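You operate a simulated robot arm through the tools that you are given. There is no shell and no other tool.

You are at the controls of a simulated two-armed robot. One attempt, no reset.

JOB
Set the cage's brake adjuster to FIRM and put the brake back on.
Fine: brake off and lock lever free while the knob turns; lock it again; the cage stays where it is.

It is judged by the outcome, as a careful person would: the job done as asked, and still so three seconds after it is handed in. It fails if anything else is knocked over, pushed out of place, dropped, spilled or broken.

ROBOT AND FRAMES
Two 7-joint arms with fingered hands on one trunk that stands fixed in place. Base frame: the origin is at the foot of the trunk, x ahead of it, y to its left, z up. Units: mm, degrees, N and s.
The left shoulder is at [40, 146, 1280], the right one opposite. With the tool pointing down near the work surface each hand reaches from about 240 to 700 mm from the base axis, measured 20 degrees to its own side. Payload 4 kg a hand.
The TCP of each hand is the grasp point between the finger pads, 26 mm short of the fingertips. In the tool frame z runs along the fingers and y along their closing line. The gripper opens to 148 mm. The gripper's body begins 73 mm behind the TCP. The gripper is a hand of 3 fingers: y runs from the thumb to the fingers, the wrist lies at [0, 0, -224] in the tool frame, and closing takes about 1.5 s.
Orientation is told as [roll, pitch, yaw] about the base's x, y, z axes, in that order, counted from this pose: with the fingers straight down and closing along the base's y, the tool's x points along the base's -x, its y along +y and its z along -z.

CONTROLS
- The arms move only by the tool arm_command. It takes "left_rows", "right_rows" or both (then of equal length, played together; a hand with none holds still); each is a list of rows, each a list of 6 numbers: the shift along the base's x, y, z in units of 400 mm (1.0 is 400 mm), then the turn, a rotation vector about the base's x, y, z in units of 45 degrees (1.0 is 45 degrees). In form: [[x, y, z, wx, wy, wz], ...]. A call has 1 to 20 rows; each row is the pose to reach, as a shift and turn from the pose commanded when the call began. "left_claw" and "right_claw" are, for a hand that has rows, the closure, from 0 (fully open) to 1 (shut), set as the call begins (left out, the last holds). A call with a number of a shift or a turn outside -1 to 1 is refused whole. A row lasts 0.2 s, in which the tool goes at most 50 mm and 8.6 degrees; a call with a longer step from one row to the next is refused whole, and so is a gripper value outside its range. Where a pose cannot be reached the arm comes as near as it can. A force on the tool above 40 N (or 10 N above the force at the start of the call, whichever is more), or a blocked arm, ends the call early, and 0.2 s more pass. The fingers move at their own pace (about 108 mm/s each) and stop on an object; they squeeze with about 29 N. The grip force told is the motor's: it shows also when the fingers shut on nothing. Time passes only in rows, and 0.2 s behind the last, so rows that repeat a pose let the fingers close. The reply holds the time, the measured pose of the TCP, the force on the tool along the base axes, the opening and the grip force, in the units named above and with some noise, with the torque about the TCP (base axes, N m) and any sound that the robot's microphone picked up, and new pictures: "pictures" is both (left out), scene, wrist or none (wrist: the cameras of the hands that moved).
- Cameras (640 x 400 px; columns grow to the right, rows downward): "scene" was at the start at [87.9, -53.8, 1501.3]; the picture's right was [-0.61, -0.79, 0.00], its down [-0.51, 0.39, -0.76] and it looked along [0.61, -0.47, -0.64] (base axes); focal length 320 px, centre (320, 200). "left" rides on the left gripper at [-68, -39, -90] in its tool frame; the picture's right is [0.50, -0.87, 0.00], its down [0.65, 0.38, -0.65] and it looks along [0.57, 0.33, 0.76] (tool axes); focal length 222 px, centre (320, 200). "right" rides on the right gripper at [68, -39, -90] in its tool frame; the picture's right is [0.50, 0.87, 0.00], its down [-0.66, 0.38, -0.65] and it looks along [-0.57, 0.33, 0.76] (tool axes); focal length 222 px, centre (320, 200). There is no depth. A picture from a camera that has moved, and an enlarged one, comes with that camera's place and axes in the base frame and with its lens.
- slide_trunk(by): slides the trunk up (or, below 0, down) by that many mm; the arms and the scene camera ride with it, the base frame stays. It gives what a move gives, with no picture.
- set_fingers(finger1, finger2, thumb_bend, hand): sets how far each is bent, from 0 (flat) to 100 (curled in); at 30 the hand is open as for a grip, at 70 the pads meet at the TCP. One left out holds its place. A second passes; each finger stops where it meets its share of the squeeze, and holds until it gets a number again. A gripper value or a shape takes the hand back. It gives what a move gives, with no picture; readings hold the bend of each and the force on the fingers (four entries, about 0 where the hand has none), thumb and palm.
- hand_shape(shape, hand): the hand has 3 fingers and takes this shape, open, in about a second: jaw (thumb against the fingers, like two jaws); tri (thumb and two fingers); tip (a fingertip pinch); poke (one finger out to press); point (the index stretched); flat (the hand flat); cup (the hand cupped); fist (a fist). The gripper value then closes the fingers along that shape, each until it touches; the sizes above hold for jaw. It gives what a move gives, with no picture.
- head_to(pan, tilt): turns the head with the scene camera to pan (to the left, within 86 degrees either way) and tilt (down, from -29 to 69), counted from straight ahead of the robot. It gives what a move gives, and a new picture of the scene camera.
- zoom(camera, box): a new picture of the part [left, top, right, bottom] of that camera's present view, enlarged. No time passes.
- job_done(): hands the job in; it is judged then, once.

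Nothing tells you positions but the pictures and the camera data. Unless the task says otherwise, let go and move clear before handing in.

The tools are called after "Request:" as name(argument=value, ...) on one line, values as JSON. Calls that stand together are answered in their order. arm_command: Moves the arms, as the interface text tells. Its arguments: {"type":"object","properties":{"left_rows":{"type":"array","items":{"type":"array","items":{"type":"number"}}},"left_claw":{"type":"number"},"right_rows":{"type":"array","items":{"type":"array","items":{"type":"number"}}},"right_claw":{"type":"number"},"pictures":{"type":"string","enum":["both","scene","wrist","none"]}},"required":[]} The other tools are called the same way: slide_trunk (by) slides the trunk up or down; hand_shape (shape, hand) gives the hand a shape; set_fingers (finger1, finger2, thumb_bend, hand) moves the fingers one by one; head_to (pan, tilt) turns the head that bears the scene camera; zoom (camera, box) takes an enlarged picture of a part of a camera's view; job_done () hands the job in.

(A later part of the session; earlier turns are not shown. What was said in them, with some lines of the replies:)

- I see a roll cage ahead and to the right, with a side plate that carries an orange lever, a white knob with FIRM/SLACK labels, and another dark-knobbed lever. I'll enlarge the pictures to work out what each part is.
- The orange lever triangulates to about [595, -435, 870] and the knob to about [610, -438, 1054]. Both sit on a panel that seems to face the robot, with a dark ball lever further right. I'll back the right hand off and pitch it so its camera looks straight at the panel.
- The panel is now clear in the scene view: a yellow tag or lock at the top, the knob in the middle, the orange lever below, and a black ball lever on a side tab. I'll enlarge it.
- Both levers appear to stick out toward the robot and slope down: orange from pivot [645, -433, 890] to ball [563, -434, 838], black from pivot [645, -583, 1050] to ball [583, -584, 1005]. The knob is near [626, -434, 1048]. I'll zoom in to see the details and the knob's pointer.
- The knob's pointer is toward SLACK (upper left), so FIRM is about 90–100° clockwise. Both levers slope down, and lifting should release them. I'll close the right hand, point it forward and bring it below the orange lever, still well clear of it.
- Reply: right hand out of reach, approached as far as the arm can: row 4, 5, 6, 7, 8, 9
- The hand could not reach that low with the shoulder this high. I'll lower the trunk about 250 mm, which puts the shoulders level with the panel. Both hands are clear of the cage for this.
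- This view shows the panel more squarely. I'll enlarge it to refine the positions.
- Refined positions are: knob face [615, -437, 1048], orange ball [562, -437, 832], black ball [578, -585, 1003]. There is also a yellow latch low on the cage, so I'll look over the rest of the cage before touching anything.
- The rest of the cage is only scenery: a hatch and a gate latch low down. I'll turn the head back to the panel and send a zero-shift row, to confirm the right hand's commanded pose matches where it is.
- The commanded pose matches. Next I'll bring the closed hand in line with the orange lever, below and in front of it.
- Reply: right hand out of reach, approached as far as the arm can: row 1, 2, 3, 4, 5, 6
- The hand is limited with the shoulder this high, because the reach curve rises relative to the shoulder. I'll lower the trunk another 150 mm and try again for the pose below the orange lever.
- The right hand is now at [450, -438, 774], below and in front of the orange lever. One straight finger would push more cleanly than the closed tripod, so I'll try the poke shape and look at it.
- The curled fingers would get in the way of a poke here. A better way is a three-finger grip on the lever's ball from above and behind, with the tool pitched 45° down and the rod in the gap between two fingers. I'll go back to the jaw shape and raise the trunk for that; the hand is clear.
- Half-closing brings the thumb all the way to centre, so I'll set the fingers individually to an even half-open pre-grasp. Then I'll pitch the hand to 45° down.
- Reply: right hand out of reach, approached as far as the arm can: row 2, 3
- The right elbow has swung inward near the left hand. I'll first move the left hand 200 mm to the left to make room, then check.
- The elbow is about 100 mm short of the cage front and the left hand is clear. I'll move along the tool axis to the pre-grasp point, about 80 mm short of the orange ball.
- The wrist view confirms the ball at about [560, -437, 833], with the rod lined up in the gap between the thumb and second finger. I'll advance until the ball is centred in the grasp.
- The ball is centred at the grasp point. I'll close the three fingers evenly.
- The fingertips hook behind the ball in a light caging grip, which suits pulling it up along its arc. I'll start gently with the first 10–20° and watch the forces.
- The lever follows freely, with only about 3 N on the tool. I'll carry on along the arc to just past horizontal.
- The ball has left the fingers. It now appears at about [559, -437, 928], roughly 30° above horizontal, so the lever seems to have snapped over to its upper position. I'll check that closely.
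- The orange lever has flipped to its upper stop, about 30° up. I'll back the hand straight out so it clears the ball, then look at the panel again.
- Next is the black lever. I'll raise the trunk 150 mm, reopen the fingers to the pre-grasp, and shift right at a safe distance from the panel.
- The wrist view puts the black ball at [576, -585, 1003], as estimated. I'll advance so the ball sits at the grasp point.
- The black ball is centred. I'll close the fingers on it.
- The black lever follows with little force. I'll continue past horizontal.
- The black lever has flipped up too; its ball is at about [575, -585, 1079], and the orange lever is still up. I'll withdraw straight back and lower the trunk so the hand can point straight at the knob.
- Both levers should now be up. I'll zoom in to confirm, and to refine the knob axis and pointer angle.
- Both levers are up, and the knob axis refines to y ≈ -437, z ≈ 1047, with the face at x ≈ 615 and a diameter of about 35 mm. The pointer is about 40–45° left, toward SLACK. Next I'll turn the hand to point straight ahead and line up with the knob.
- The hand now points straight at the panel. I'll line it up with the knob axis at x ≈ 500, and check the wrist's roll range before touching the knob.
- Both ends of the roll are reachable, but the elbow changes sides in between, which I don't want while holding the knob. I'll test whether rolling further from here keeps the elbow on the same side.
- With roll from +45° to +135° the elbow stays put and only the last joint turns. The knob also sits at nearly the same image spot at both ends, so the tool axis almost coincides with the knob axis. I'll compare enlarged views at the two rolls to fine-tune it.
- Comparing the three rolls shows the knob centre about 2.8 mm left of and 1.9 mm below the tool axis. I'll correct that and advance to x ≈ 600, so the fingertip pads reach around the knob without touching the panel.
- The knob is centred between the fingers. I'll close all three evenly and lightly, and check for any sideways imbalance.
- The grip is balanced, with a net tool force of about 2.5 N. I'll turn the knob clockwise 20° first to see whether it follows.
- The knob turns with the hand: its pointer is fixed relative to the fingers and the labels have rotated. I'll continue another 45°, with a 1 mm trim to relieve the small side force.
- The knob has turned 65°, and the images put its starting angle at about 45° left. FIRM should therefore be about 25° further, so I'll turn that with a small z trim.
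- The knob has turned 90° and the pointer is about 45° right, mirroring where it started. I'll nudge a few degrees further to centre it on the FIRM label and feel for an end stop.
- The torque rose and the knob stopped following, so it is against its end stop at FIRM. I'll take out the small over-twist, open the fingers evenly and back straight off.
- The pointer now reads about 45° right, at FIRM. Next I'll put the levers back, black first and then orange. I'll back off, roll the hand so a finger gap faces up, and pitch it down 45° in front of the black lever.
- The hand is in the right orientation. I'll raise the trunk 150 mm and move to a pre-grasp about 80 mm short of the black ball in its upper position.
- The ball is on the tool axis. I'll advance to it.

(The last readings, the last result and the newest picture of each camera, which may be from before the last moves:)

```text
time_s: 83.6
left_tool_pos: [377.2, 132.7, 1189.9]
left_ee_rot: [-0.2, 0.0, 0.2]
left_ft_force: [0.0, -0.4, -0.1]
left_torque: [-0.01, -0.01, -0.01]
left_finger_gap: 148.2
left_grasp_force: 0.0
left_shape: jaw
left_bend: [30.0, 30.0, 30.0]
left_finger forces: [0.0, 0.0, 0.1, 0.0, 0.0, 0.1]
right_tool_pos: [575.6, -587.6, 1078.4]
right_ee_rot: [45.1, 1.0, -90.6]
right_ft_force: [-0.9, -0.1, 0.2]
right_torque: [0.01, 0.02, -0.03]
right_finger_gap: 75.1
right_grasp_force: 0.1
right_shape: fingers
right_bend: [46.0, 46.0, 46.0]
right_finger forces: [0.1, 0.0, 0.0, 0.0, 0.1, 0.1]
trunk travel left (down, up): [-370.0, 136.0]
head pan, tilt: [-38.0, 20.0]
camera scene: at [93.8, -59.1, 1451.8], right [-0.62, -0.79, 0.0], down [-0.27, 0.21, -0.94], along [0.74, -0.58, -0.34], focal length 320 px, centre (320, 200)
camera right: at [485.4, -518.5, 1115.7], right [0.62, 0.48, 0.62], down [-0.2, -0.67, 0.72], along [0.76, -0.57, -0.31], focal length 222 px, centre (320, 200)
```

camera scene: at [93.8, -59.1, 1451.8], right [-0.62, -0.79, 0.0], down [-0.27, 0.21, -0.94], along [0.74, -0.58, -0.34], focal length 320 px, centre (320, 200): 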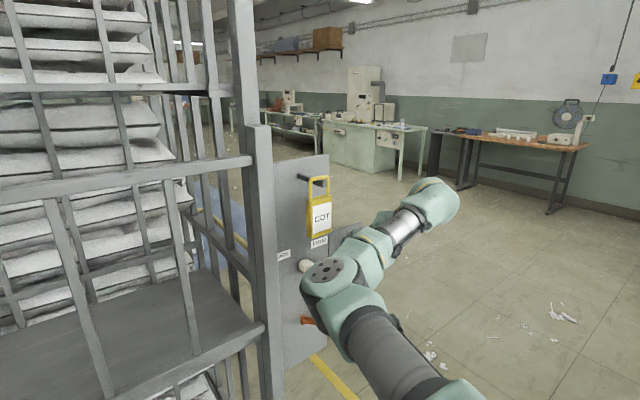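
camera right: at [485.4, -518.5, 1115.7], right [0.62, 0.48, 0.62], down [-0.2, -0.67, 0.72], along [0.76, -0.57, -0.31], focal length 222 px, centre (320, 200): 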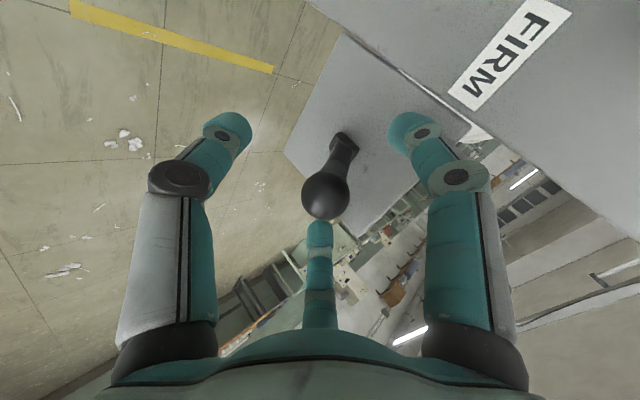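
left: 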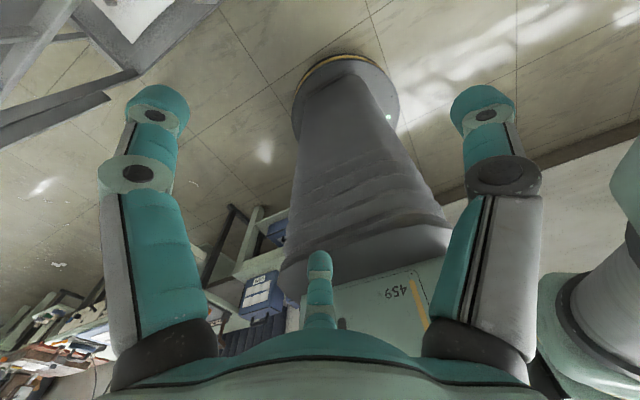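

The ball is centred. I'll close the fingers gently around it.

Request:
set_fingers(hand="right", finger1=68, finger2=68, thumb_bend=68)

Request:
zoom(camera="right", box=[200, 100, 440, 260])

```text
time_s: 84.6
left_tool_pos: [376.3, 131.6, 1191.9]
left_ee_rot: [-0.1, 0.1, 0.2]
left_ft_force: [-0.4, -0.2, 0.5]
left_torque: [0.03, 0.01, 0.0]
left_finger_gap: 147.9
left_grasp_force: 0.0
left_shape: jaw
left_bend: [30.0, 30.0, 30.0]
left_finger forces: [0.1, 0.0, 0.1, 0.0, 0.0, 0.1]
right_tool_pos: [576.3, -585.5, 1080.0]
right_ee_rot: [45.1, 1.1, -90.6]
right_ft_force: [3.4, 0.9, 0.5]
right_torque: [0.0, -0.07, 0.03]
right_finger_gap: 15.1
right_grasp_force: 4.6
right_shape: fingers
right_bend: [62.0, 64.0, 67.0]
right_finger forces: [5.0, 3.3, 0.0, 0.1, 1.1, 0.1]
trunk travel left (down, up): [-370.0, 136.0]
head pan, tilt: [-38.0, 20.0]
```

```text
2.50 times, centred on (320, 180) of right
camera zoom: at [485.9, -518.1, 1115.9], right [0.62, 0.48, 0.62], down [-0.2, -0.67, 0.72], along [0.76, -0.57, -0.31], focal length 555 px, centre (320, 250)
```

zoom: 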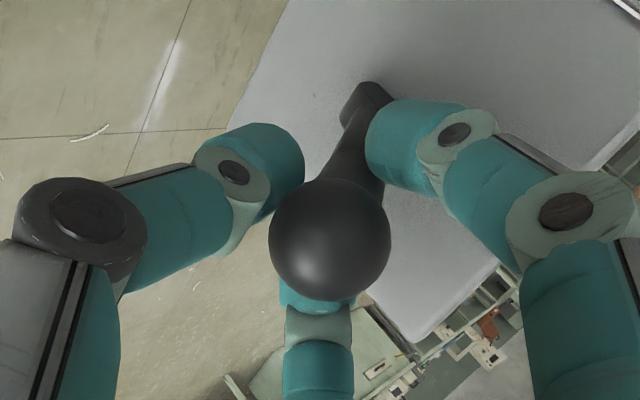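

Light, even contact. Now I'll bring the black lever down along its arc, starting with about 20°.

Request:
arm_command(right_rows=[[-0.006, 0, -0.0125, 0, 0, 0], [-0.011, 0, -0.025, 0, 0, 0], [-0.016, 0, -0.041, 0, 0, 0], [-0.0195, 0, -0.057, 0, 0, 0], [-0.0195, 0, -0.057, 0, 0, 0]], pictures="wrist")

```text
time_s: 85.8
left_tool_pos: [376.1, 132.7, 1189.4]
left_ee_rot: [-0.1, 0.0, 0.1]
left_ft_force: [0.8, 0.5, -0.8]
left_torque: [0.01, -0.03, -0.04]
left_finger_gap: 148.1
left_grasp_force: 0.0
left_shape: jaw
left_bend: [30.0, 30.0, 30.0]
left_finger forces: [0.0, 0.0, 0.0, 0.0, 0.0, 0.0]
right_tool_pos: [568.8, -586.0, 1055.3]
right_ee_rot: [44.9, 0.9, -90.7]
right_ft_force: [1.8, 1.8, 0.7]
right_torque: [0.0, -0.05, 0.03]
right_finger_gap: 13.7
right_grasp_force: 3.4
right_shape: fingers
right_bend: [63.0, 64.0, 68.0]
right_finger forces: [3.6, 2.8, 0.0, 0.0, 1.2, 0.0]
trunk travel left (down, up): [-370.0, 136.0]
head pan, tilt: [-38.0, 20.0]
camera right: at [477.5, -517.7, 1092.0], right [0.62, 0.48, 0.62], down [-0.2, -0.66, 0.72], along [0.76, -0.57, -0.31], focal length 222 px, centre (320, 200)
```

right: 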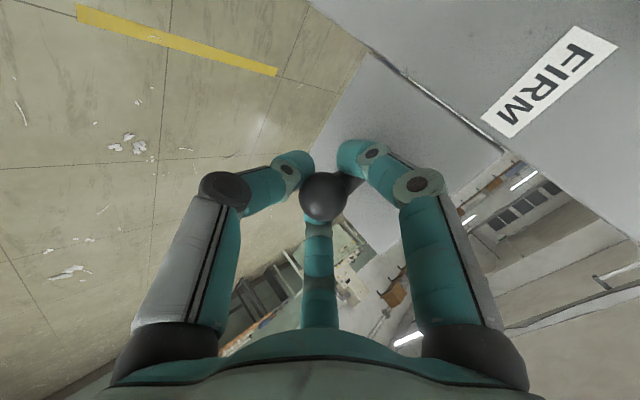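

The lever is following. I'll continue down through centre to the lower stop.

Request:
arm_command(right_rows=[[-0.002, 0, -0.016, 0, 0, 0], [-0.003, 0, -0.033, 0, 0, 0], [-0.002, 0, -0.05, 0, 0, 0], [0, 0, -0.066, 0, 0, 0], [0.004, 0, -0.082, 0, 0, 0], [0.0085, 0, -0.098, 0, 0, 0], [0.015, 0, -0.112, 0, 0, 0], [0.02, 0, -0.122, 0, 0, 0], [0.02, 0, -0.122, 0, 0, 0]], pictures="both")

Request:
zoom(camera="right", box=[200, 100, 440, 260])

```text
time_s: 87.8
left_tool_pos: [376.7, 131.9, 1191.1]
left_ee_rot: [-0.1, 0.0, 0.1]
left_ft_force: [0.3, -0.2, 0.7]
left_torque: [0.01, 0.03, -0.01]
left_finger_gap: 147.7
left_grasp_force: 0.1
left_shape: jaw
left_bend: [30.0, 30.0, 30.0]
left_finger forces: [0.0, 0.0, 0.0, 0.0, 0.0, 0.0]
right_tool_pos: [577.3, -585.6, 1005.5]
right_ee_rot: [45.2, 1.1, -90.6]
right_ft_force: [-0.2, 0.5, -0.2]
right_torque: [0.01, 0.01, 0.05]
right_finger_gap: 5.2
right_grasp_force: 0.0
right_shape: fingers
right_bend: [68.0, 68.0, 68.0]
right_finger forces: [0.1, 0.0, 0.0, 0.0, 0.1, 0.0]
trunk travel left (down, up): [-370.0, 136.0]
head pan, tilt: [-38.0, 20.0]
camera scene: at [94.0, -59.2, 1451.8], right [-0.62, -0.79, 0.0], down [-0.27, 0.21, -0.94], along [0.74, -0.58, -0.34], focal length 320 px, centre (320, 200)
camera right: at [487.1, -517.8, 1042.9], right [0.62, 0.48, 0.62], down [-0.2, -0.67, 0.72], along [0.76, -0.57, -0.31], focal length 222 px, centre (320, 200)
```

scene: 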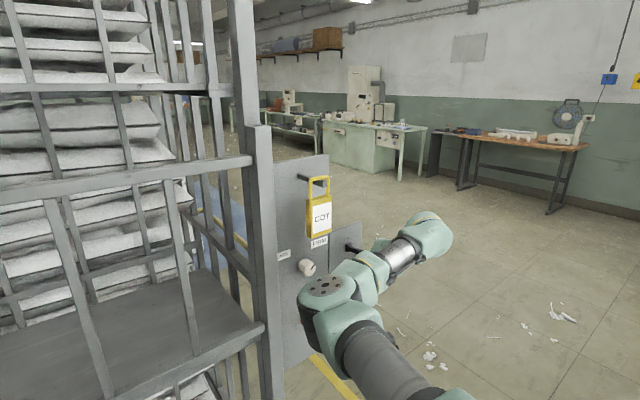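
right: 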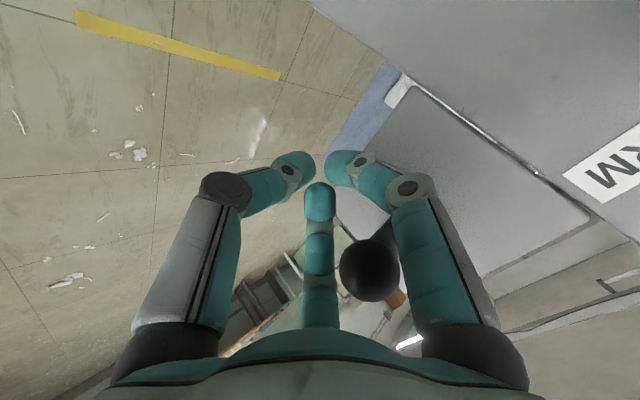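

```text
2.50 times, centred on (320, 180) of right
camera zoom: at [487.1, -517.8, 1042.9], right [0.62, 0.48, 0.62], down [-0.2, -0.67, 0.72], along [0.76, -0.57, -0.31], focal length 555 px, centre (320, 250)
```

zoom: 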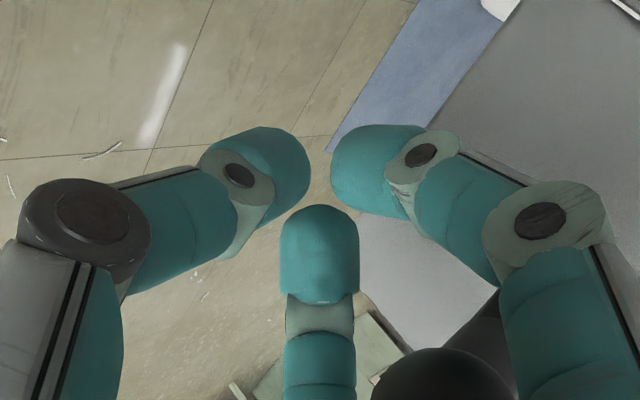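

The black ball slipped out through the finger gap and the lever is now about horizontal, at [571, -585, 1049]. I'll slide the hand straight back along the rod, then push the lever the rest of the way down from above with closed fingertips.

Request:
arm_command(right_rows=[[-0.03, 0, 0, 0, 0, 0], [-0.08, 0, 0, 0, 0, 0], [-0.14, 0, 0, 0, 0, 0], [-0.2, 0, 0, 0, 0, 0], [-0.26, 0, 0.01, 0, 0, 0], [-0.26, 0, 0.1, 0, 0, 0], [-0.26, 0, 0.2, 0, 0, 0], [-0.26, 0, 0.27, 0, 0, 0], [-0.26, 0, 0.27, 0, 0, 0]])

Request:
zoom(camera="scene", box=[280, 200, 440, 320])

```text
time_s: 89.8
left_tool_pos: [377.1, 132.1, 1190.2]
left_ee_rot: [0.0, 0.1, 0.3]
left_ft_force: [0.0, 0.5, 0.1]
left_torque: [0.02, 0.03, 0.01]
left_finger_gap: 148.0
left_grasp_force: 0.1
left_shape: jaw
left_bend: [30.0, 30.0, 30.0]
left_finger forces: [0.0, 0.0, 0.0, 0.0, 0.0, 0.0]
right_tool_pos: [473.1, -585.7, 1113.5]
right_ee_rot: [45.1, 1.0, -90.8]
right_ft_force: [-0.9, -1.3, 0.0]
right_torque: [-0.03, -0.01, 0.03]
right_finger_gap: 5.3
right_grasp_force: 0.0
right_shape: fingers
right_bend: [68.0, 68.0, 68.0]
right_finger forces: [0.0, 0.0, 0.1, 0.0, 0.0, 0.0]
trunk travel left (down, up): [-370.0, 136.0]
head pan, tilt: [-38.0, 20.0]
camera scene: at [94.3, -59.2, 1451.7], right [-0.62, -0.79, 0.0], down [-0.27, 0.21, -0.94], along [0.74, -0.58, -0.34], focal length 320 px, centre (320, 200)
camera right: at [382.8, -517.2, 1150.3], right [0.62, 0.48, 0.62], down [-0.2, -0.67, 0.72], along [0.76, -0.57, -0.31], focal length 222 px, centre (320, 200)
```

scene: 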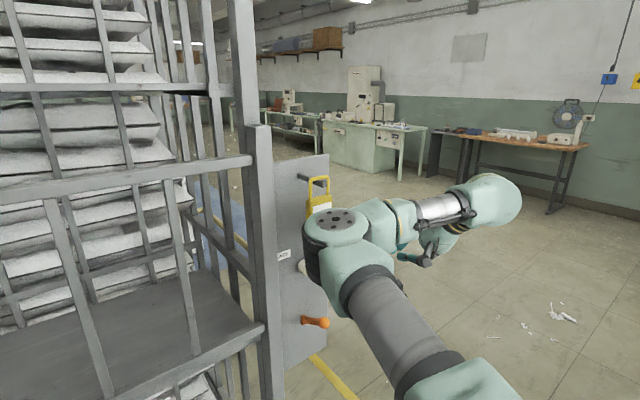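
right: 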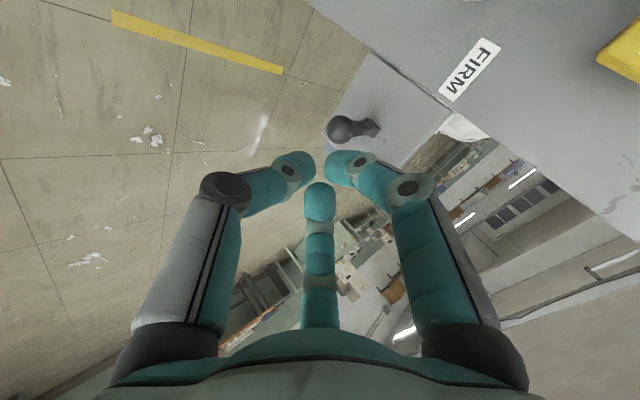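

```text
3.33 times, centred on (360, 260) of scene
camera zoom: at [94.3, -59.2, 1451.7], right [-0.62, -0.79, 0.0], down [-0.27, 0.21, -0.94], along [0.74, -0.58, -0.34], focal length 1067 px, centre (187, 0)
```

zoom: 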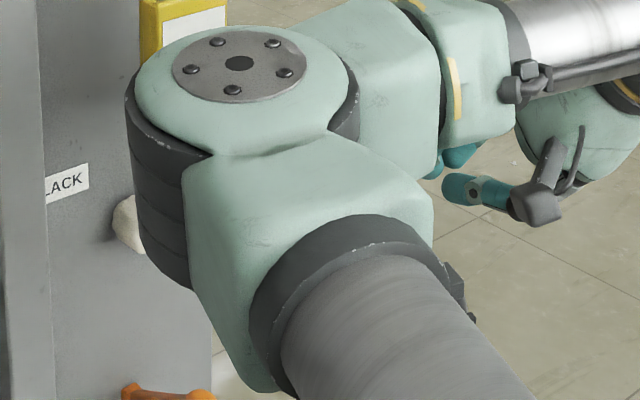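

Request:
zoom(camera="right", box=[290, 80, 420, 170])

```text
4.44 times, centred on (355, 125) of right
camera zoom: at [382.8, -517.2, 1150.3], right [0.62, 0.48, 0.62], down [-0.2, -0.67, 0.72], along [0.76, -0.57, -0.31], focal length 987 px, centre (164, 533)
```

zoom: 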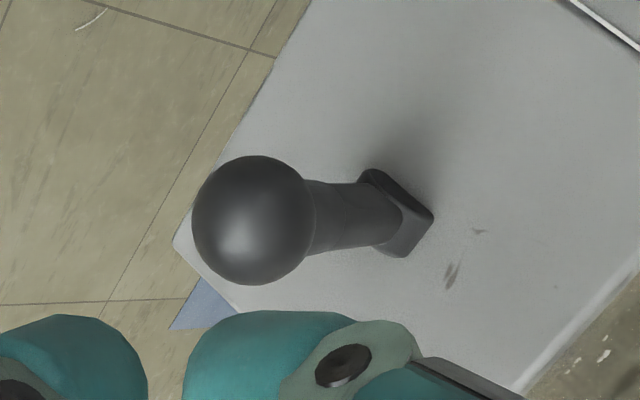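

The black lever is resting nearly horizontal. I'll bring the closed fingertips just above its ball.

Request:
set_fingers(hand="right", finger1=70, finger2=70, thumb_bend=70)

Request:
arm_command(right_rows=[[0.05, 0.002, 0, 0, 0, 0], [0.1, 0.002, 0, 0, 0, 0], [0.15, 0.002, 0, 0, 0, 0], [0.19, 0.002, -0.01, 0, 0, 0], [0.2075, 0.002, -0.02, 0, 0, 0], [0.2075, 0.002, -0.02, 0, 0, 0]])

Request:
zoom(camera="right", box=[200, 80, 440, 240])

```text
time_s: 90.8
left_tool_pos: [376.1, 132.2, 1190.8]
left_ee_rot: [-0.1, 0.0, 0.2]
left_ft_force: [0.4, 0.6, 0.5]
left_torque: [-0.04, 0.0, 0.02]
left_finger_gap: 147.7
left_grasp_force: 0.1
left_shape: jaw
left_bend: [30.0, 30.0, 30.0]
left_finger forces: [0.1, 0.0, 0.0, 0.0, 0.0, 0.1]
right_tool_pos: [472.4, -585.7, 1114.0]
right_ee_rot: [45.1, 1.1, -90.7]
right_ft_force: [0.6, 0.8, -0.1]
right_torque: [-0.01, 0.05, -0.01]
right_finger_gap: 0.0
right_grasp_force: 0.1
right_shape: fingers
right_bend: [69.0, 69.0, 70.0]
right_finger forces: [0.0, 0.0, 0.0, 0.0, 0.0, 0.0]
trunk travel left (down, up): [-370.0, 136.0]
head pan, tilt: [-38.0, 20.0]
```

```text
time_s: 92.2
left_tool_pos: [376.1, 132.0, 1191.3]
left_ee_rot: [-0.1, 0.1, 0.1]
left_ft_force: [0.0, 0.5, 0.3]
left_torque: [0.02, -0.02, -0.01]
left_finger_gap: 148.0
left_grasp_force: 0.0
left_shape: jaw
left_bend: [30.0, 30.0, 30.0]
left_finger forces: [0.0, 0.1, 0.0, 0.0, 0.0, 0.1]
right_tool_pos: [555.5, -585.3, 1107.0]
right_ee_rot: [45.2, 1.0, -90.6]
right_ft_force: [0.1, -0.2, -0.3]
right_torque: [0.0, 0.05, -0.01]
right_finger_gap: 0.4
right_grasp_force: 0.1
right_shape: fingers
right_bend: [69.0, 69.0, 70.0]
right_finger forces: [0.1, 0.1, 0.1, 0.1, 0.1, 0.0]
trunk travel left (down, up): [-370.0, 136.0]
head pan, tilt: [-38.0, 20.0]
camera scene: at [93.8, -59.1, 1451.8], right [-0.62, -0.79, 0.0], down [-0.27, 0.21, -0.94], along [0.74, -0.58, -0.34], focal length 320 px, centre (320, 200)
camera right: at [464.5, -516.9, 1144.0], right [0.62, 0.48, 0.62], down [-0.2, -0.67, 0.72], along [0.76, -0.57, -0.31], focal length 222 px, centre (320, 200)
```

scene: 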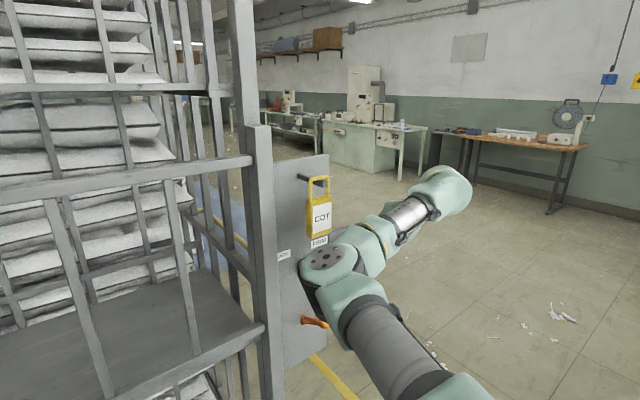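
right: 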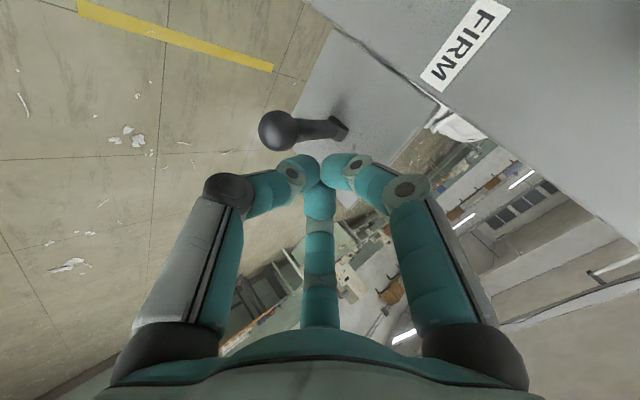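

```text
2.50 times, centred on (320, 160) of right
camera zoom: at [464.5, -516.9, 1144.0], right [0.62, 0.48, 0.62], down [-0.2, -0.67, 0.72], along [0.76, -0.57, -0.31], focal length 555 px, centre (320, 300)
```

zoom: 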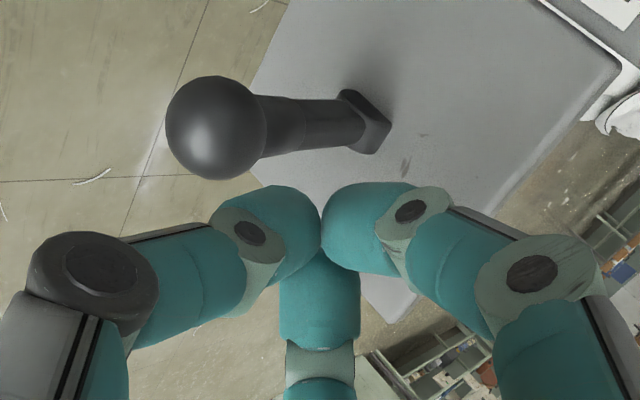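

The fingertips are almost directly above the ball. I'll press straight down, partway first, watching the force.

Request:
arm_command(right_rows=[[0.006, 0, -0.02, 0, 0, 0], [0.01, 0, -0.04, 0, 0, 0], [0.01, 0, -0.06, 0, 0, 0], [0.01, 0, -0.075, 0, 0, 0], [0.01, 0, -0.09, 0, 0, 0], [0.012, 0, -0.105, 0, 0, 0], [0.015, 0, -0.12, 0, 0, 0], [0.015, 0, -0.12, 0, 0, 0]], pictures="wrist")

Request:
zoom(camera="right", box=[200, 80, 440, 240])

```text
time_s: 94.0
left_tool_pos: [376.4, 132.5, 1190.6]
left_ee_rot: [-0.1, 0.0, 0.1]
left_ft_force: [-0.5, 0.2, 0.6]
left_torque: [-0.02, -0.01, -0.02]
left_finger_gap: 147.6
left_grasp_force: 0.1
left_shape: jaw
left_bend: [30.0, 30.0, 30.0]
left_finger forces: [0.0, 0.1, 0.0, 0.0, 0.0, 0.0]
right_tool_pos: [561.8, -586.3, 1059.5]
right_ee_rot: [45.1, 1.0, -90.8]
right_ft_force: [1.2, 0.1, -0.4]
right_torque: [0.01, -0.01, -0.01]
right_finger_gap: 0.1
right_grasp_force: 0.1
right_shape: fingers
right_bend: [69.0, 69.0, 70.0]
right_finger forces: [0.0, 0.0, 0.1, 0.1, 0.0, 0.0]
trunk travel left (down, up): [-370.0, 136.0]
head pan, tilt: [-38.0, 20.0]
camera right: at [471.7, -517.4, 1095.4], right [0.62, 0.48, 0.62], down [-0.2, -0.67, 0.72], along [0.76, -0.57, -0.31], focal length 222 px, centre (320, 200)
```

right: 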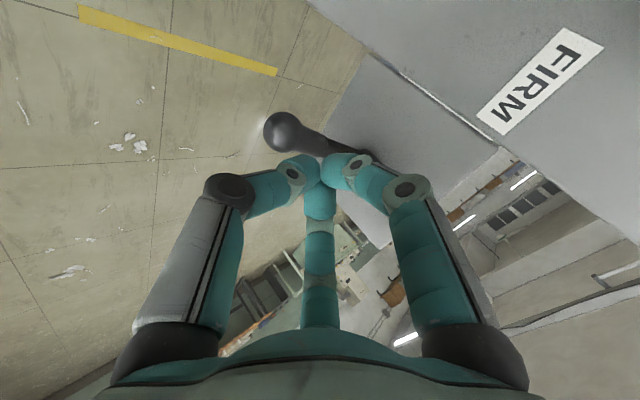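

```text
2.50 times, centred on (320, 160) of right
camera zoom: at [471.7, -517.4, 1095.4], right [0.62, 0.48, 0.62], down [-0.2, -0.67, 0.72], along [0.76, -0.57, -0.31], focal length 555 px, centre (320, 300)
```

zoom: 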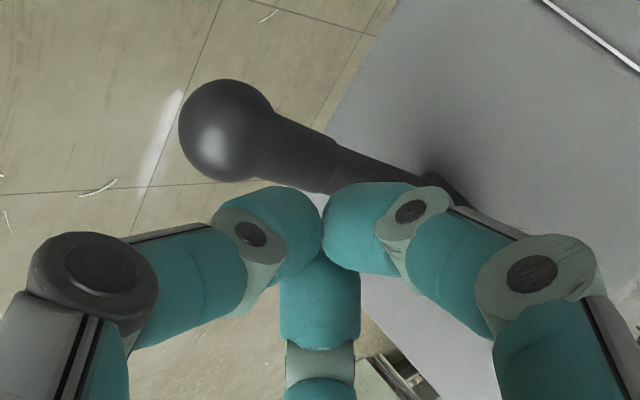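

The black lever snapped down; its ball is at about [580, -585, 999], its original position. I'll lower the fingertips a little more to confirm it sits firmly on its stop.

Request:
arm_command(right_rows=[[0.005, 0, -0.015, 0, 0, 0], [0.01, 0, -0.03, 0, 0, 0], [0.012, 0, -0.04, 0, 0, 0], [0.012, 0, -0.05, 0, 0, 0], [0.012, 0, -0.058, 0, 0, 0], [0.012, 0, -0.058, 0, 0, 0]], pictures="wrist")

```text
time_s: 95.4
left_tool_pos: [374.5, 133.2, 1190.4]
left_ee_rot: [0.0, 0.0, 0.2]
left_ft_force: [0.6, 0.6, 0.4]
left_torque: [0.01, 0.04, 0.02]
left_finger_gap: 147.7
left_grasp_force: 0.1
left_shape: jaw
left_bend: [30.0, 30.0, 30.0]
left_finger forces: [0.1, 0.1, 0.1, 0.0, 0.1, 0.0]
right_tool_pos: [567.5, -585.0, 1037.9]
right_ee_rot: [45.3, 0.8, -90.7]
right_ft_force: [-3.1, 0.5, 8.5]
right_torque: [0.03, 0.0, 0.01]
right_finger_gap: 0.1
right_grasp_force: 5.4
right_shape: fingers
right_bend: [69.0, 69.0, 72.0]
right_finger forces: [0.1, 0.0, 0.0, 0.0, 11.2, 0.1]
trunk travel left (down, up): [-370.0, 136.0]
head pan, tilt: [-38.0, 20.0]
camera right: at [474.9, -516.9, 1073.4], right [0.62, 0.48, 0.62], down [-0.21, -0.66, 0.72], along [0.76, -0.57, -0.31], focal length 222 px, centre (320, 200)
```

right: 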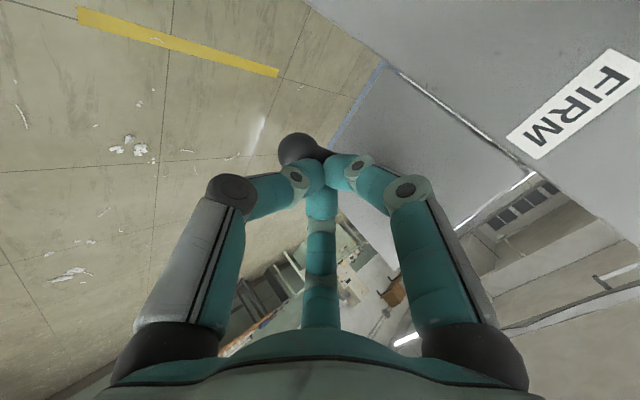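

The black lever is solid on its stop, with 8.5 N of reaction. I'll back off upward and away, lower the trunk 120 mm, and line up above the orange lever.

Request:
arm_command(right_rows=[[0, 0, 0.03, 0, 0, 0], [0, 0, 0.08, 0, 0, 0], [-0.05, 0, 0.12, 0, 0, 0], [-0.12, 0, 0.13, 0, 0, 0], [-0.2, 0, 0.13, 0, 0, 0], [-0.27, 0, 0.13, 0, 0, 0], [-0.27, 0, 0.13, 0, 0, 0]], pictures="none")

Request:
slide_trunk(by=-120)

Request:
arm_command(right_rows=[[0, 0.08, 0.02, 0, 0, 0], [0, 0.16, 0.04, 0, 0, 0], [0, 0.24, 0.05, 0, 0, 0], [0, 0.32, 0.06, 0, 0, 0], [0, 0.37, 0.06, 0, 0, 0], [0, 0.37, 0.06, 0, 0, 0]])

```text
time_s: 97.0
left_tool_pos: [376.6, 131.8, 1190.7]
left_ee_rot: [-0.1, 0.1, 0.3]
left_ft_force: [1.3, 0.3, -0.1]
left_torque: [-0.01, -0.01, -0.03]
left_finger_gap: 148.0
left_grasp_force: 0.0
left_shape: jaw
left_bend: [30.0, 30.0, 30.0]
left_finger forces: [0.0, 0.0, 0.1, 0.0, 0.0, 0.0]
right_tool_pos: [459.2, -583.9, 1087.3]
right_ee_rot: [45.1, 1.1, -90.6]
right_ft_force: [-0.8, -0.3, -0.1]
right_torque: [-0.02, 0.0, -0.04]
right_finger_gap: 0.0
right_grasp_force: 0.1
right_shape: fingers
right_bend: [69.0, 69.0, 70.0]
right_finger forces: [0.0, 0.0, 0.0, 0.0, 0.0, 0.0]
trunk travel left (down, up): [-370.0, 136.0]
head pan, tilt: [-38.0, 20.0]
```

```text
time_s: 98.5
left_tool_pos: [377.2, 132.3, 1071.9]
left_ee_rot: [-0.1, 0.0, 0.3]
left_ft_force: [0.3, -0.7, 0.1]
left_torque: [0.02, 0.0, 0.0]
left_finger_gap: 147.8
left_grasp_force: 0.1
left_shape: jaw
left_bend: [30.0, 30.0, 30.0]
left_finger forces: [0.0, 0.1, 0.1, 0.0, 0.0, 0.0]
right_tool_pos: [459.3, -584.0, 967.1]
right_ee_rot: [45.1, 1.0, -90.7]
right_ft_force: [-0.2, 0.2, -0.1]
right_torque: [-0.01, -0.01, 0.03]
right_finger_gap: 0.3
right_grasp_force: 0.2
right_shape: fingers
right_bend: [69.0, 69.0, 70.0]
right_finger forces: [0.0, 0.0, 0.0, 0.1, 0.0, 0.1]
trunk travel left (down, up): [-250.0, 256.0]
head pan, tilt: [-38.0, 20.0]
```

```text
time_s: 99.9
left_tool_pos: [376.4, 131.7, 1071.2]
left_ee_rot: [-0.1, 0.0, 0.1]
left_ft_force: [0.2, 0.2, 0.0]
left_torque: [0.01, -0.03, -0.03]
left_finger_gap: 147.9
left_grasp_force: 0.0
left_shape: jaw
left_bend: [30.0, 30.0, 30.0]
left_finger forces: [0.1, 0.0, 0.1, 0.0, 0.0, 0.0]
right_tool_pos: [457.2, -434.8, 990.2]
right_ee_rot: [45.1, 1.0, -90.7]
right_ft_force: [0.3, 0.7, -0.4]
right_torque: [0.01, 0.02, 0.02]
right_finger_gap: 0.0
right_grasp_force: 0.1
right_shape: fingers
right_bend: [69.0, 69.0, 70.0]
right_finger forces: [0.0, 0.1, 0.0, 0.0, 0.0, 0.0]
trunk travel left (down, up): [-250.0, 256.0]
head pan, tilt: [-38.0, 20.0]
camera scene: at [94.0, -59.4, 1332.7], right [-0.62, -0.79, 0.0], down [-0.27, 0.21, -0.94], along [0.74, -0.58, -0.34], focal length 320 px, centre (320, 200)
camera right: at [368.2, -366.6, 1027.7], right [0.62, 0.48, 0.62], down [-0.2, -0.67, 0.72], along [0.76, -0.57, -0.31], focal length 222 px, centre (320, 200)
```

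scene: 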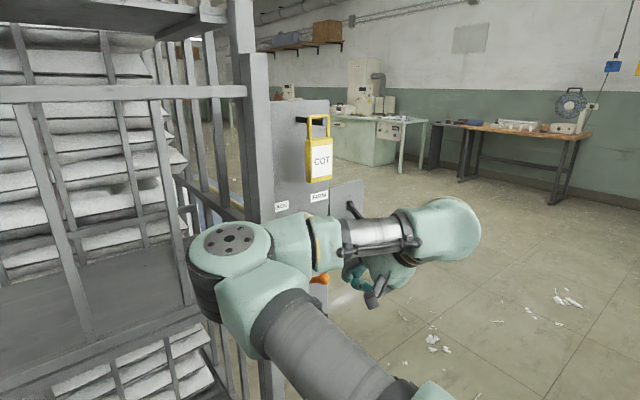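
right: 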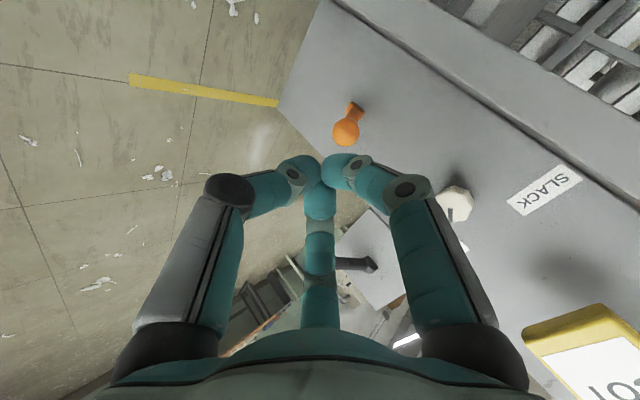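

Orange ball confirmed near [562, -436, 928]. I'll move the fingertips forward to just above it.

Request:
arm_command(right_rows=[[0.06, -0.002, 0, 0, 0, 0], [0.12, -0.004, 0, 0, 0, 0], [0.17, -0.004, 0, 0, 0, 0], [0.21, -0.004, 0, 0, 0, 0], [0.2275, -0.004, 0, 0, 0, 0], [0.2275, -0.004, 0, 0, 0, 0]])

Request:
zoom(camera="right", box=[200, 60, 440, 220])

```text
time_s: 101.3
left_tool_pos: [375.9, 131.2, 1071.5]
left_ee_rot: [-0.1, 0.0, 0.2]
left_ft_force: [1.0, -0.5, 0.0]
left_torque: [-0.02, 0.0, 0.02]
left_finger_gap: 147.5
left_grasp_force: 0.0
left_shape: jaw
left_bend: [30.0, 30.0, 30.0]
left_finger forces: [0.0, 0.0, 0.1, 0.1, 0.0, 0.0]
right_tool_pos: [549.7, -436.9, 992.5]
right_ee_rot: [45.1, 1.0, -90.7]
right_ft_force: [0.5, 0.8, -0.1]
right_torque: [0.0, 0.02, -0.02]
right_finger_gap: 0.3
right_grasp_force: 0.1
right_shape: fingers
right_bend: [69.0, 69.0, 70.0]
right_finger forces: [0.1, 0.0, 0.0, 0.0, 0.0, 0.1]
trunk travel left (down, up): [-250.0, 256.0]
head pan, tilt: [-38.0, 20.0]
camera scene: at [94.0, -59.1, 1332.7], right [-0.62, -0.79, 0.0], down [-0.27, 0.21, -0.94], along [0.74, -0.58, -0.34], focal length 320 px, centre (320, 200)
camera right: at [459.5, -368.6, 1028.7], right [0.62, 0.48, 0.62], down [-0.2, -0.67, 0.72], along [0.76, -0.57, -0.31], focal length 222 px, centre (320, 200)
```

scene: 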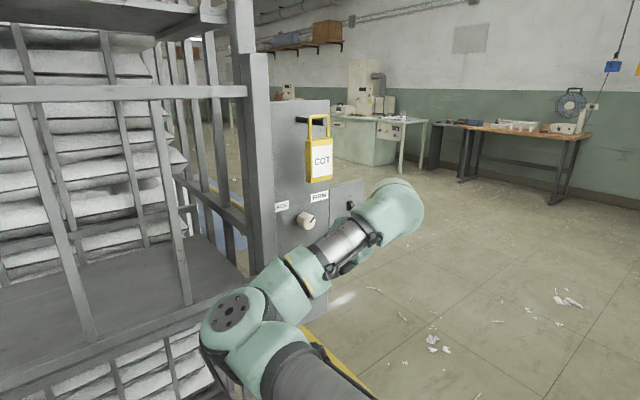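
right: 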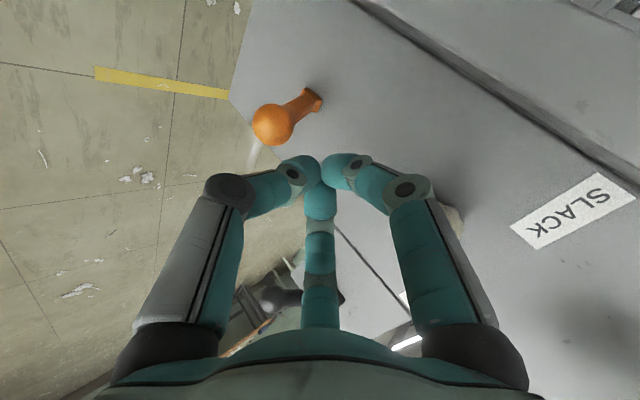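

```text
2.50 times, centred on (320, 140) of right
camera zoom: at [459.5, -368.6, 1028.7], right [0.62, 0.48, 0.62], down [-0.2, -0.67, 0.72], along [0.76, -0.57, -0.31], focal length 555 px, centre (320, 350)
```

zoom: 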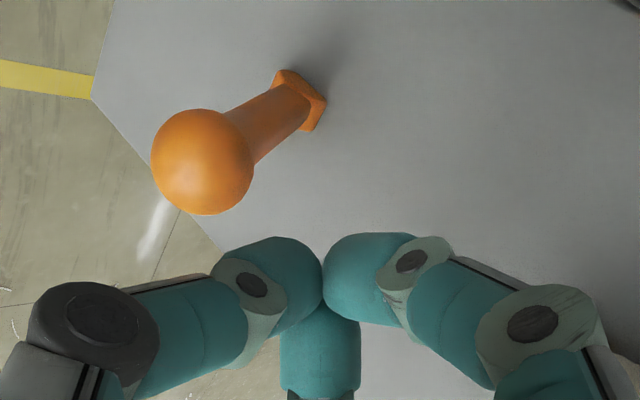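

The fingertips are above the ball. I'll press down gently through the lever's centre.

Request:
arm_command(right_rows=[[0, 0, -0.03, 0, 0, 0], [0, 0, -0.06, 0, 0, 0], [-0.003, 0, -0.085, 0, 0, 0], [-0.006, 0, -0.11, 0, 0, 0], [-0.01, 0, -0.13, 0, 0, 0], [-0.013, 0, -0.15, 0, 0, 0], [-0.015, 0, -0.17, 0, 0, 0], [-0.015, 0, -0.19, 0, 0, 0], [-0.015, 0, -0.205, 0, 0, 0], [-0.015, 0, -0.205, 0, 0, 0]], pictures="wrist")

Request:
zoom(camera="right", box=[200, 60, 440, 220])

```text
time_s: 103.5
left_tool_pos: [376.0, 131.9, 1071.0]
left_ee_rot: [-0.1, 0.0, 0.2]
left_ft_force: [0.2, 0.1, 0.9]
left_torque: [0.01, 0.0, 0.0]
left_finger_gap: 147.9
left_grasp_force: 0.0
left_shape: jaw
left_bend: [30.0, 30.0, 30.0]
left_finger forces: [0.0, 0.1, 0.0, 0.0, 0.0, 0.1]
right_tool_pos: [543.3, -438.7, 909.6]
right_ee_rot: [45.2, 1.0, -90.7]
right_ft_force: [0.4, -0.8, -0.9]
right_torque: [0.0, 0.02, 0.01]
right_finger_gap: 0.1
right_grasp_force: 0.1
right_shape: fingers
right_bend: [69.0, 69.0, 70.0]
right_finger forces: [0.1, 0.0, 0.0, 0.0, 0.1, 0.1]
trunk travel left (down, up): [-250.0, 256.0]
head pan, tilt: [-38.0, 20.0]
camera right: at [453.6, -369.2, 946.2], right [0.62, 0.48, 0.62], down [-0.2, -0.67, 0.72], along [0.76, -0.57, -0.31], focal length 222 px, centre (320, 200)
```

right: 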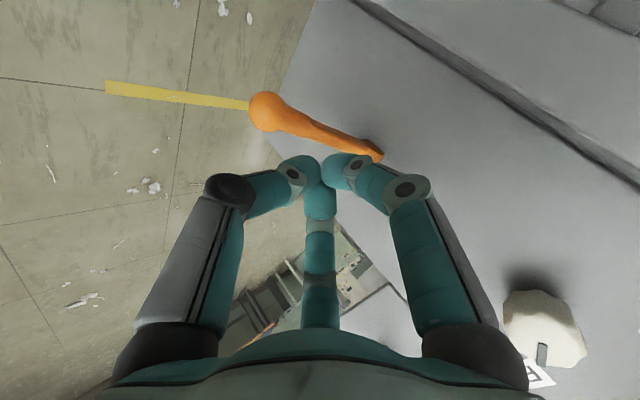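

```text
2.50 times, centred on (320, 140) of right
camera zoom: at [453.6, -369.2, 946.2], right [0.62, 0.48, 0.62], down [-0.2, -0.67, 0.72], along [0.76, -0.57, -0.31], focal length 555 px, centre (320, 350)
```

zoom: 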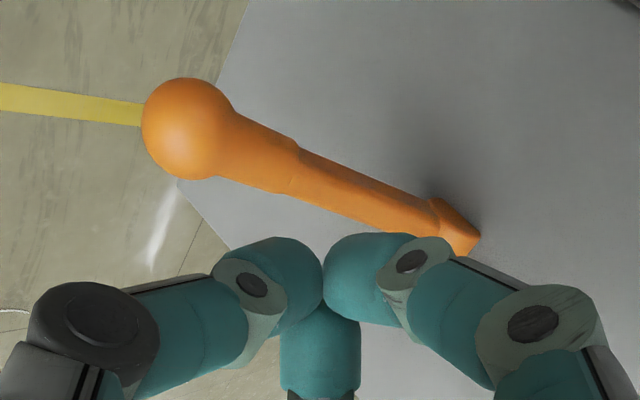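

The orange lever snapped down to its original position. I'll press lightly to confirm it is on its stop.

Request:
arm_command(right_rows=[[0.005, 0.002, -0.025, 0, 0, 0], [0.01, 0.003, -0.05, 0, 0, 0], [0.015, 0.003, -0.075, 0, 0, 0], [0.02, 0.003, -0.09, 0, 0, 0], [0.02, 0.003, -0.1, 0, 0, 0], [0.02, 0.003, -0.11, 0, 0, 0], [0.02, 0.003, -0.117, 0, 0, 0], [0.02, 0.003, -0.117, 0, 0, 0]], pictures="wrist")

```text
time_s: 105.3
left_tool_pos: [372.3, 133.5, 1072.1]
left_ee_rot: [-0.2, -0.2, 0.2]
left_ft_force: [0.3, -0.2, 0.6]
left_torque: [0.0, 0.01, 0.03]
left_finger_gap: 148.1
left_grasp_force: 0.0
left_shape: jaw
left_bend: [30.0, 30.0, 30.0]
left_finger forces: [0.0, 0.0, 0.0, 0.0, 0.0, 0.0]
right_tool_pos: [550.8, -436.3, 865.0]
right_ee_rot: [45.4, 0.9, -90.6]
right_ft_force: [-9.9, 0.4, 17.3]
right_torque: [0.07, -0.12, 0.08]
right_finger_gap: 0.0
right_grasp_force: 12.3
right_shape: fingers
right_bend: [68.0, 69.0, 73.0]
right_finger forces: [7.4, 0.0, 0.1, 0.0, 17.8, 0.1]
trunk travel left (down, up): [-250.0, 256.0]
head pan, tilt: [-38.0, 20.0]
camera right: at [459.7, -367.8, 901.2], right [0.61, 0.48, 0.62], down [-0.21, -0.66, 0.72], along [0.76, -0.57, -0.31], focal length 222 px, centre (320, 200)
```

right: 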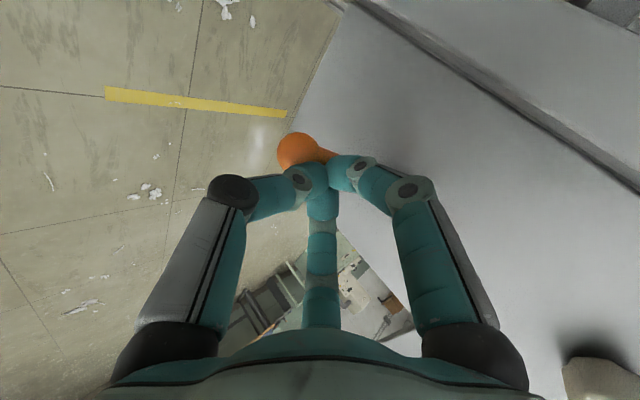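

The orange lever is firmly on its stop. I'll back off up and away, then clear the arm from the view for a final check.

Request:
arm_command(right_rows=[[-0.005, 0, 0.02, 0, 0, 0], [-0.015, 0, 0.06, 0, 0, 0], [-0.04, 0, 0.12, 0, 0, 0], [-0.1, 0, 0.15, 0, 0, 0], [-0.18, 0, 0.16, 0, 0, 0], [-0.26, 0, 0.16, 0, 0, 0], [-0.32, -0.05, 0.16, 0, 0, 0], [-0.36, -0.12, 0.16, 0, 0, 0], [-0.4, -0.2, 0.16, 0, 0, 0], [-0.4, -0.3, 0.16, 0, 0, 0], [-0.4, -0.4, 0.16, 0, 0, 0], [-0.4, -0.5, 0.16, 0, 0, 0]])

```text
time_s: 107.9
left_tool_pos: [376.6, 130.6, 1072.0]
left_ee_rot: [0.0, 0.0, 0.2]
left_ft_force: [0.0, -0.1, 0.5]
left_torque: [0.0, -0.01, 0.02]
left_finger_gap: 148.1
left_grasp_force: 0.1
left_shape: jaw
left_bend: [30.0, 30.0, 30.0]
left_finger forces: [0.1, 0.0, 0.1, 0.0, 0.0, 0.0]
right_tool_pos: [390.9, -638.6, 926.3]
right_ee_rot: [45.1, 1.1, -90.7]
right_ft_force: [-0.3, 0.0, 0.8]
right_torque: [0.03, -0.02, -0.02]
right_finger_gap: 0.0
right_grasp_force: 0.1
right_shape: fingers
right_bend: [69.0, 69.0, 70.0]
right_finger forces: [0.0, 0.1, 0.0, 0.1, 0.0, 0.0]
trunk travel left (down, up): [-250.0, 256.0]
head pan, tilt: [-38.0, 20.0]
camera scene: at [93.6, -60.7, 1332.7], right [-0.62, -0.79, 0.0], down [-0.27, 0.21, -0.94], along [0.74, -0.58, -0.34], focal length 320 px, centre (320, 200)
camera right: at [300.8, -570.1, 962.9], right [0.62, 0.48, 0.62], down [-0.2, -0.67, 0.72], along [0.76, -0.57, -0.31], focal length 222 px, centre (320, 200)
```

scene: 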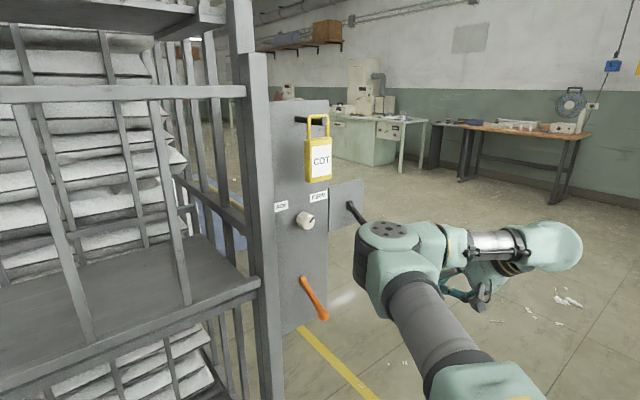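
right: 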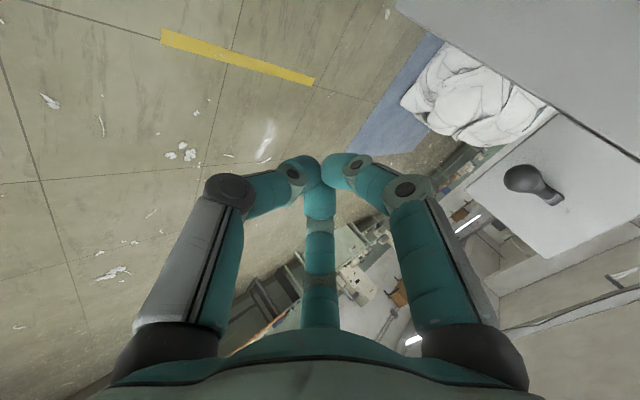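

Request:
zoom(camera="scene", box=[265, 170, 385, 245])

Request:
zoom(camera="scene", box=[255, 240, 355, 330])

Request:
zoom(camera="scene", box=[260, 90, 380, 200])

```text
5.33 times, centred on (325, 208) of scene
camera zoom: at [93.6, -60.7, 1332.7], right [-0.62, -0.79, 0.0], down [-0.27, 0.21, -0.94], along [0.74, -0.58, -0.34], focal length 1708 px, centre (293, 160)
```

zoom: 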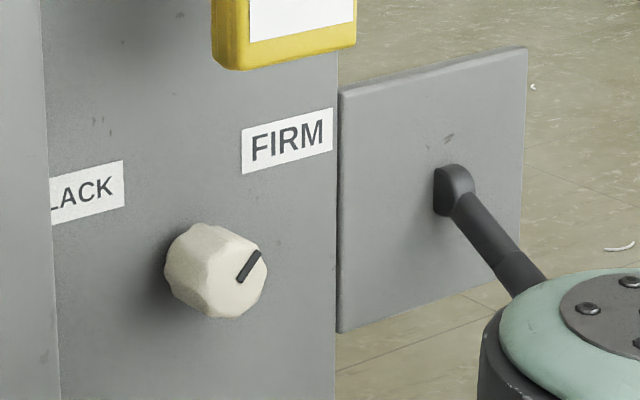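

```text
4.44 times, centred on (305, 285) of scene
camera zoom: at [93.6, -60.7, 1332.7], right [-0.62, -0.79, 0.0], down [-0.27, 0.21, -0.94], along [0.74, -0.58, -0.34], focal length 1423 px, centre (387, -178)
```

zoom: 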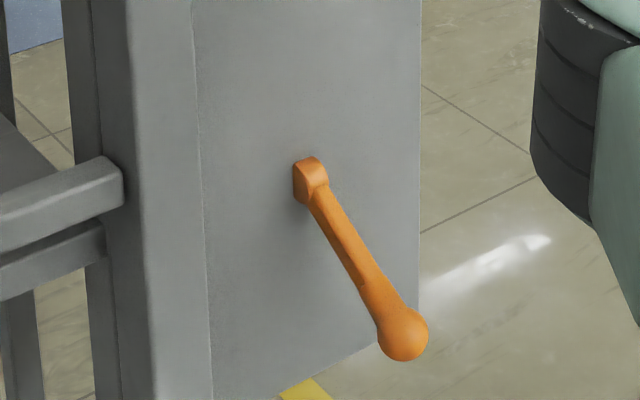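

```text
3.64 times, centred on (320, 145) of scene
camera zoom: at [93.6, -60.7, 1332.7], right [-0.62, -0.79, 0.0], down [-0.27, 0.21, -0.94], along [0.74, -0.58, -0.34], focal length 1164 px, centre (320, 400)
```

zoom: 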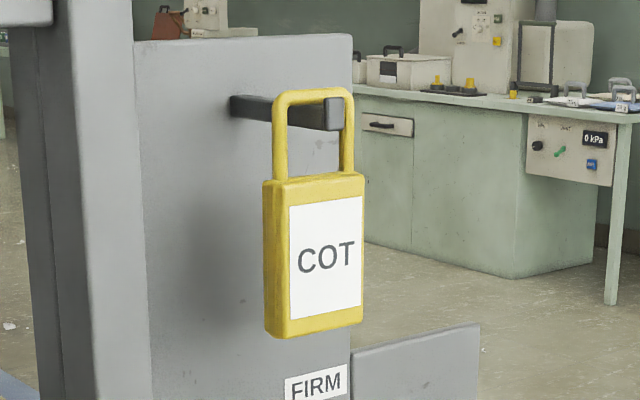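

The final check is good: the pointer is on FIRM, the orange ball is back at [562, -437, 832] and the black ball at [578, -585, 1003], both their original positions. The padlock tag hangs as before, the cage label and pivot positions are unchanged, and both hands are clear, so I'm handing it in.

Request:
job_done()

```text
The job is handed in.
```

The brake adjuster is set to FIRM, and both levers are back down where they started. I've handed the job in; I don't have the judge's result.

- **Release:** I lifted the orange lever and the black lever to their upper positions before turning the knob. Nothing on the panel says which is the brake and which is the lock, so I released and restored both.
- **Knob:** I turned it about 90° clockwise from SLACK until it met its end stop. The pointer reads about 45° right, toward the FIRM label.
- **Lock and brake:** I pushed the black lever down first, then the orange one. The black lever slipped out of the fingers halfway down, so I finished it by pressing from above. I pressed on each lever afterwards and both were firm on their stops.
- **Cage and surroundings:** The panel label and the orange lever's pivot measure in the same place as before, so the cage has not moved. The "COT" padlock tag hangs undisturbed, and both hands are clear.
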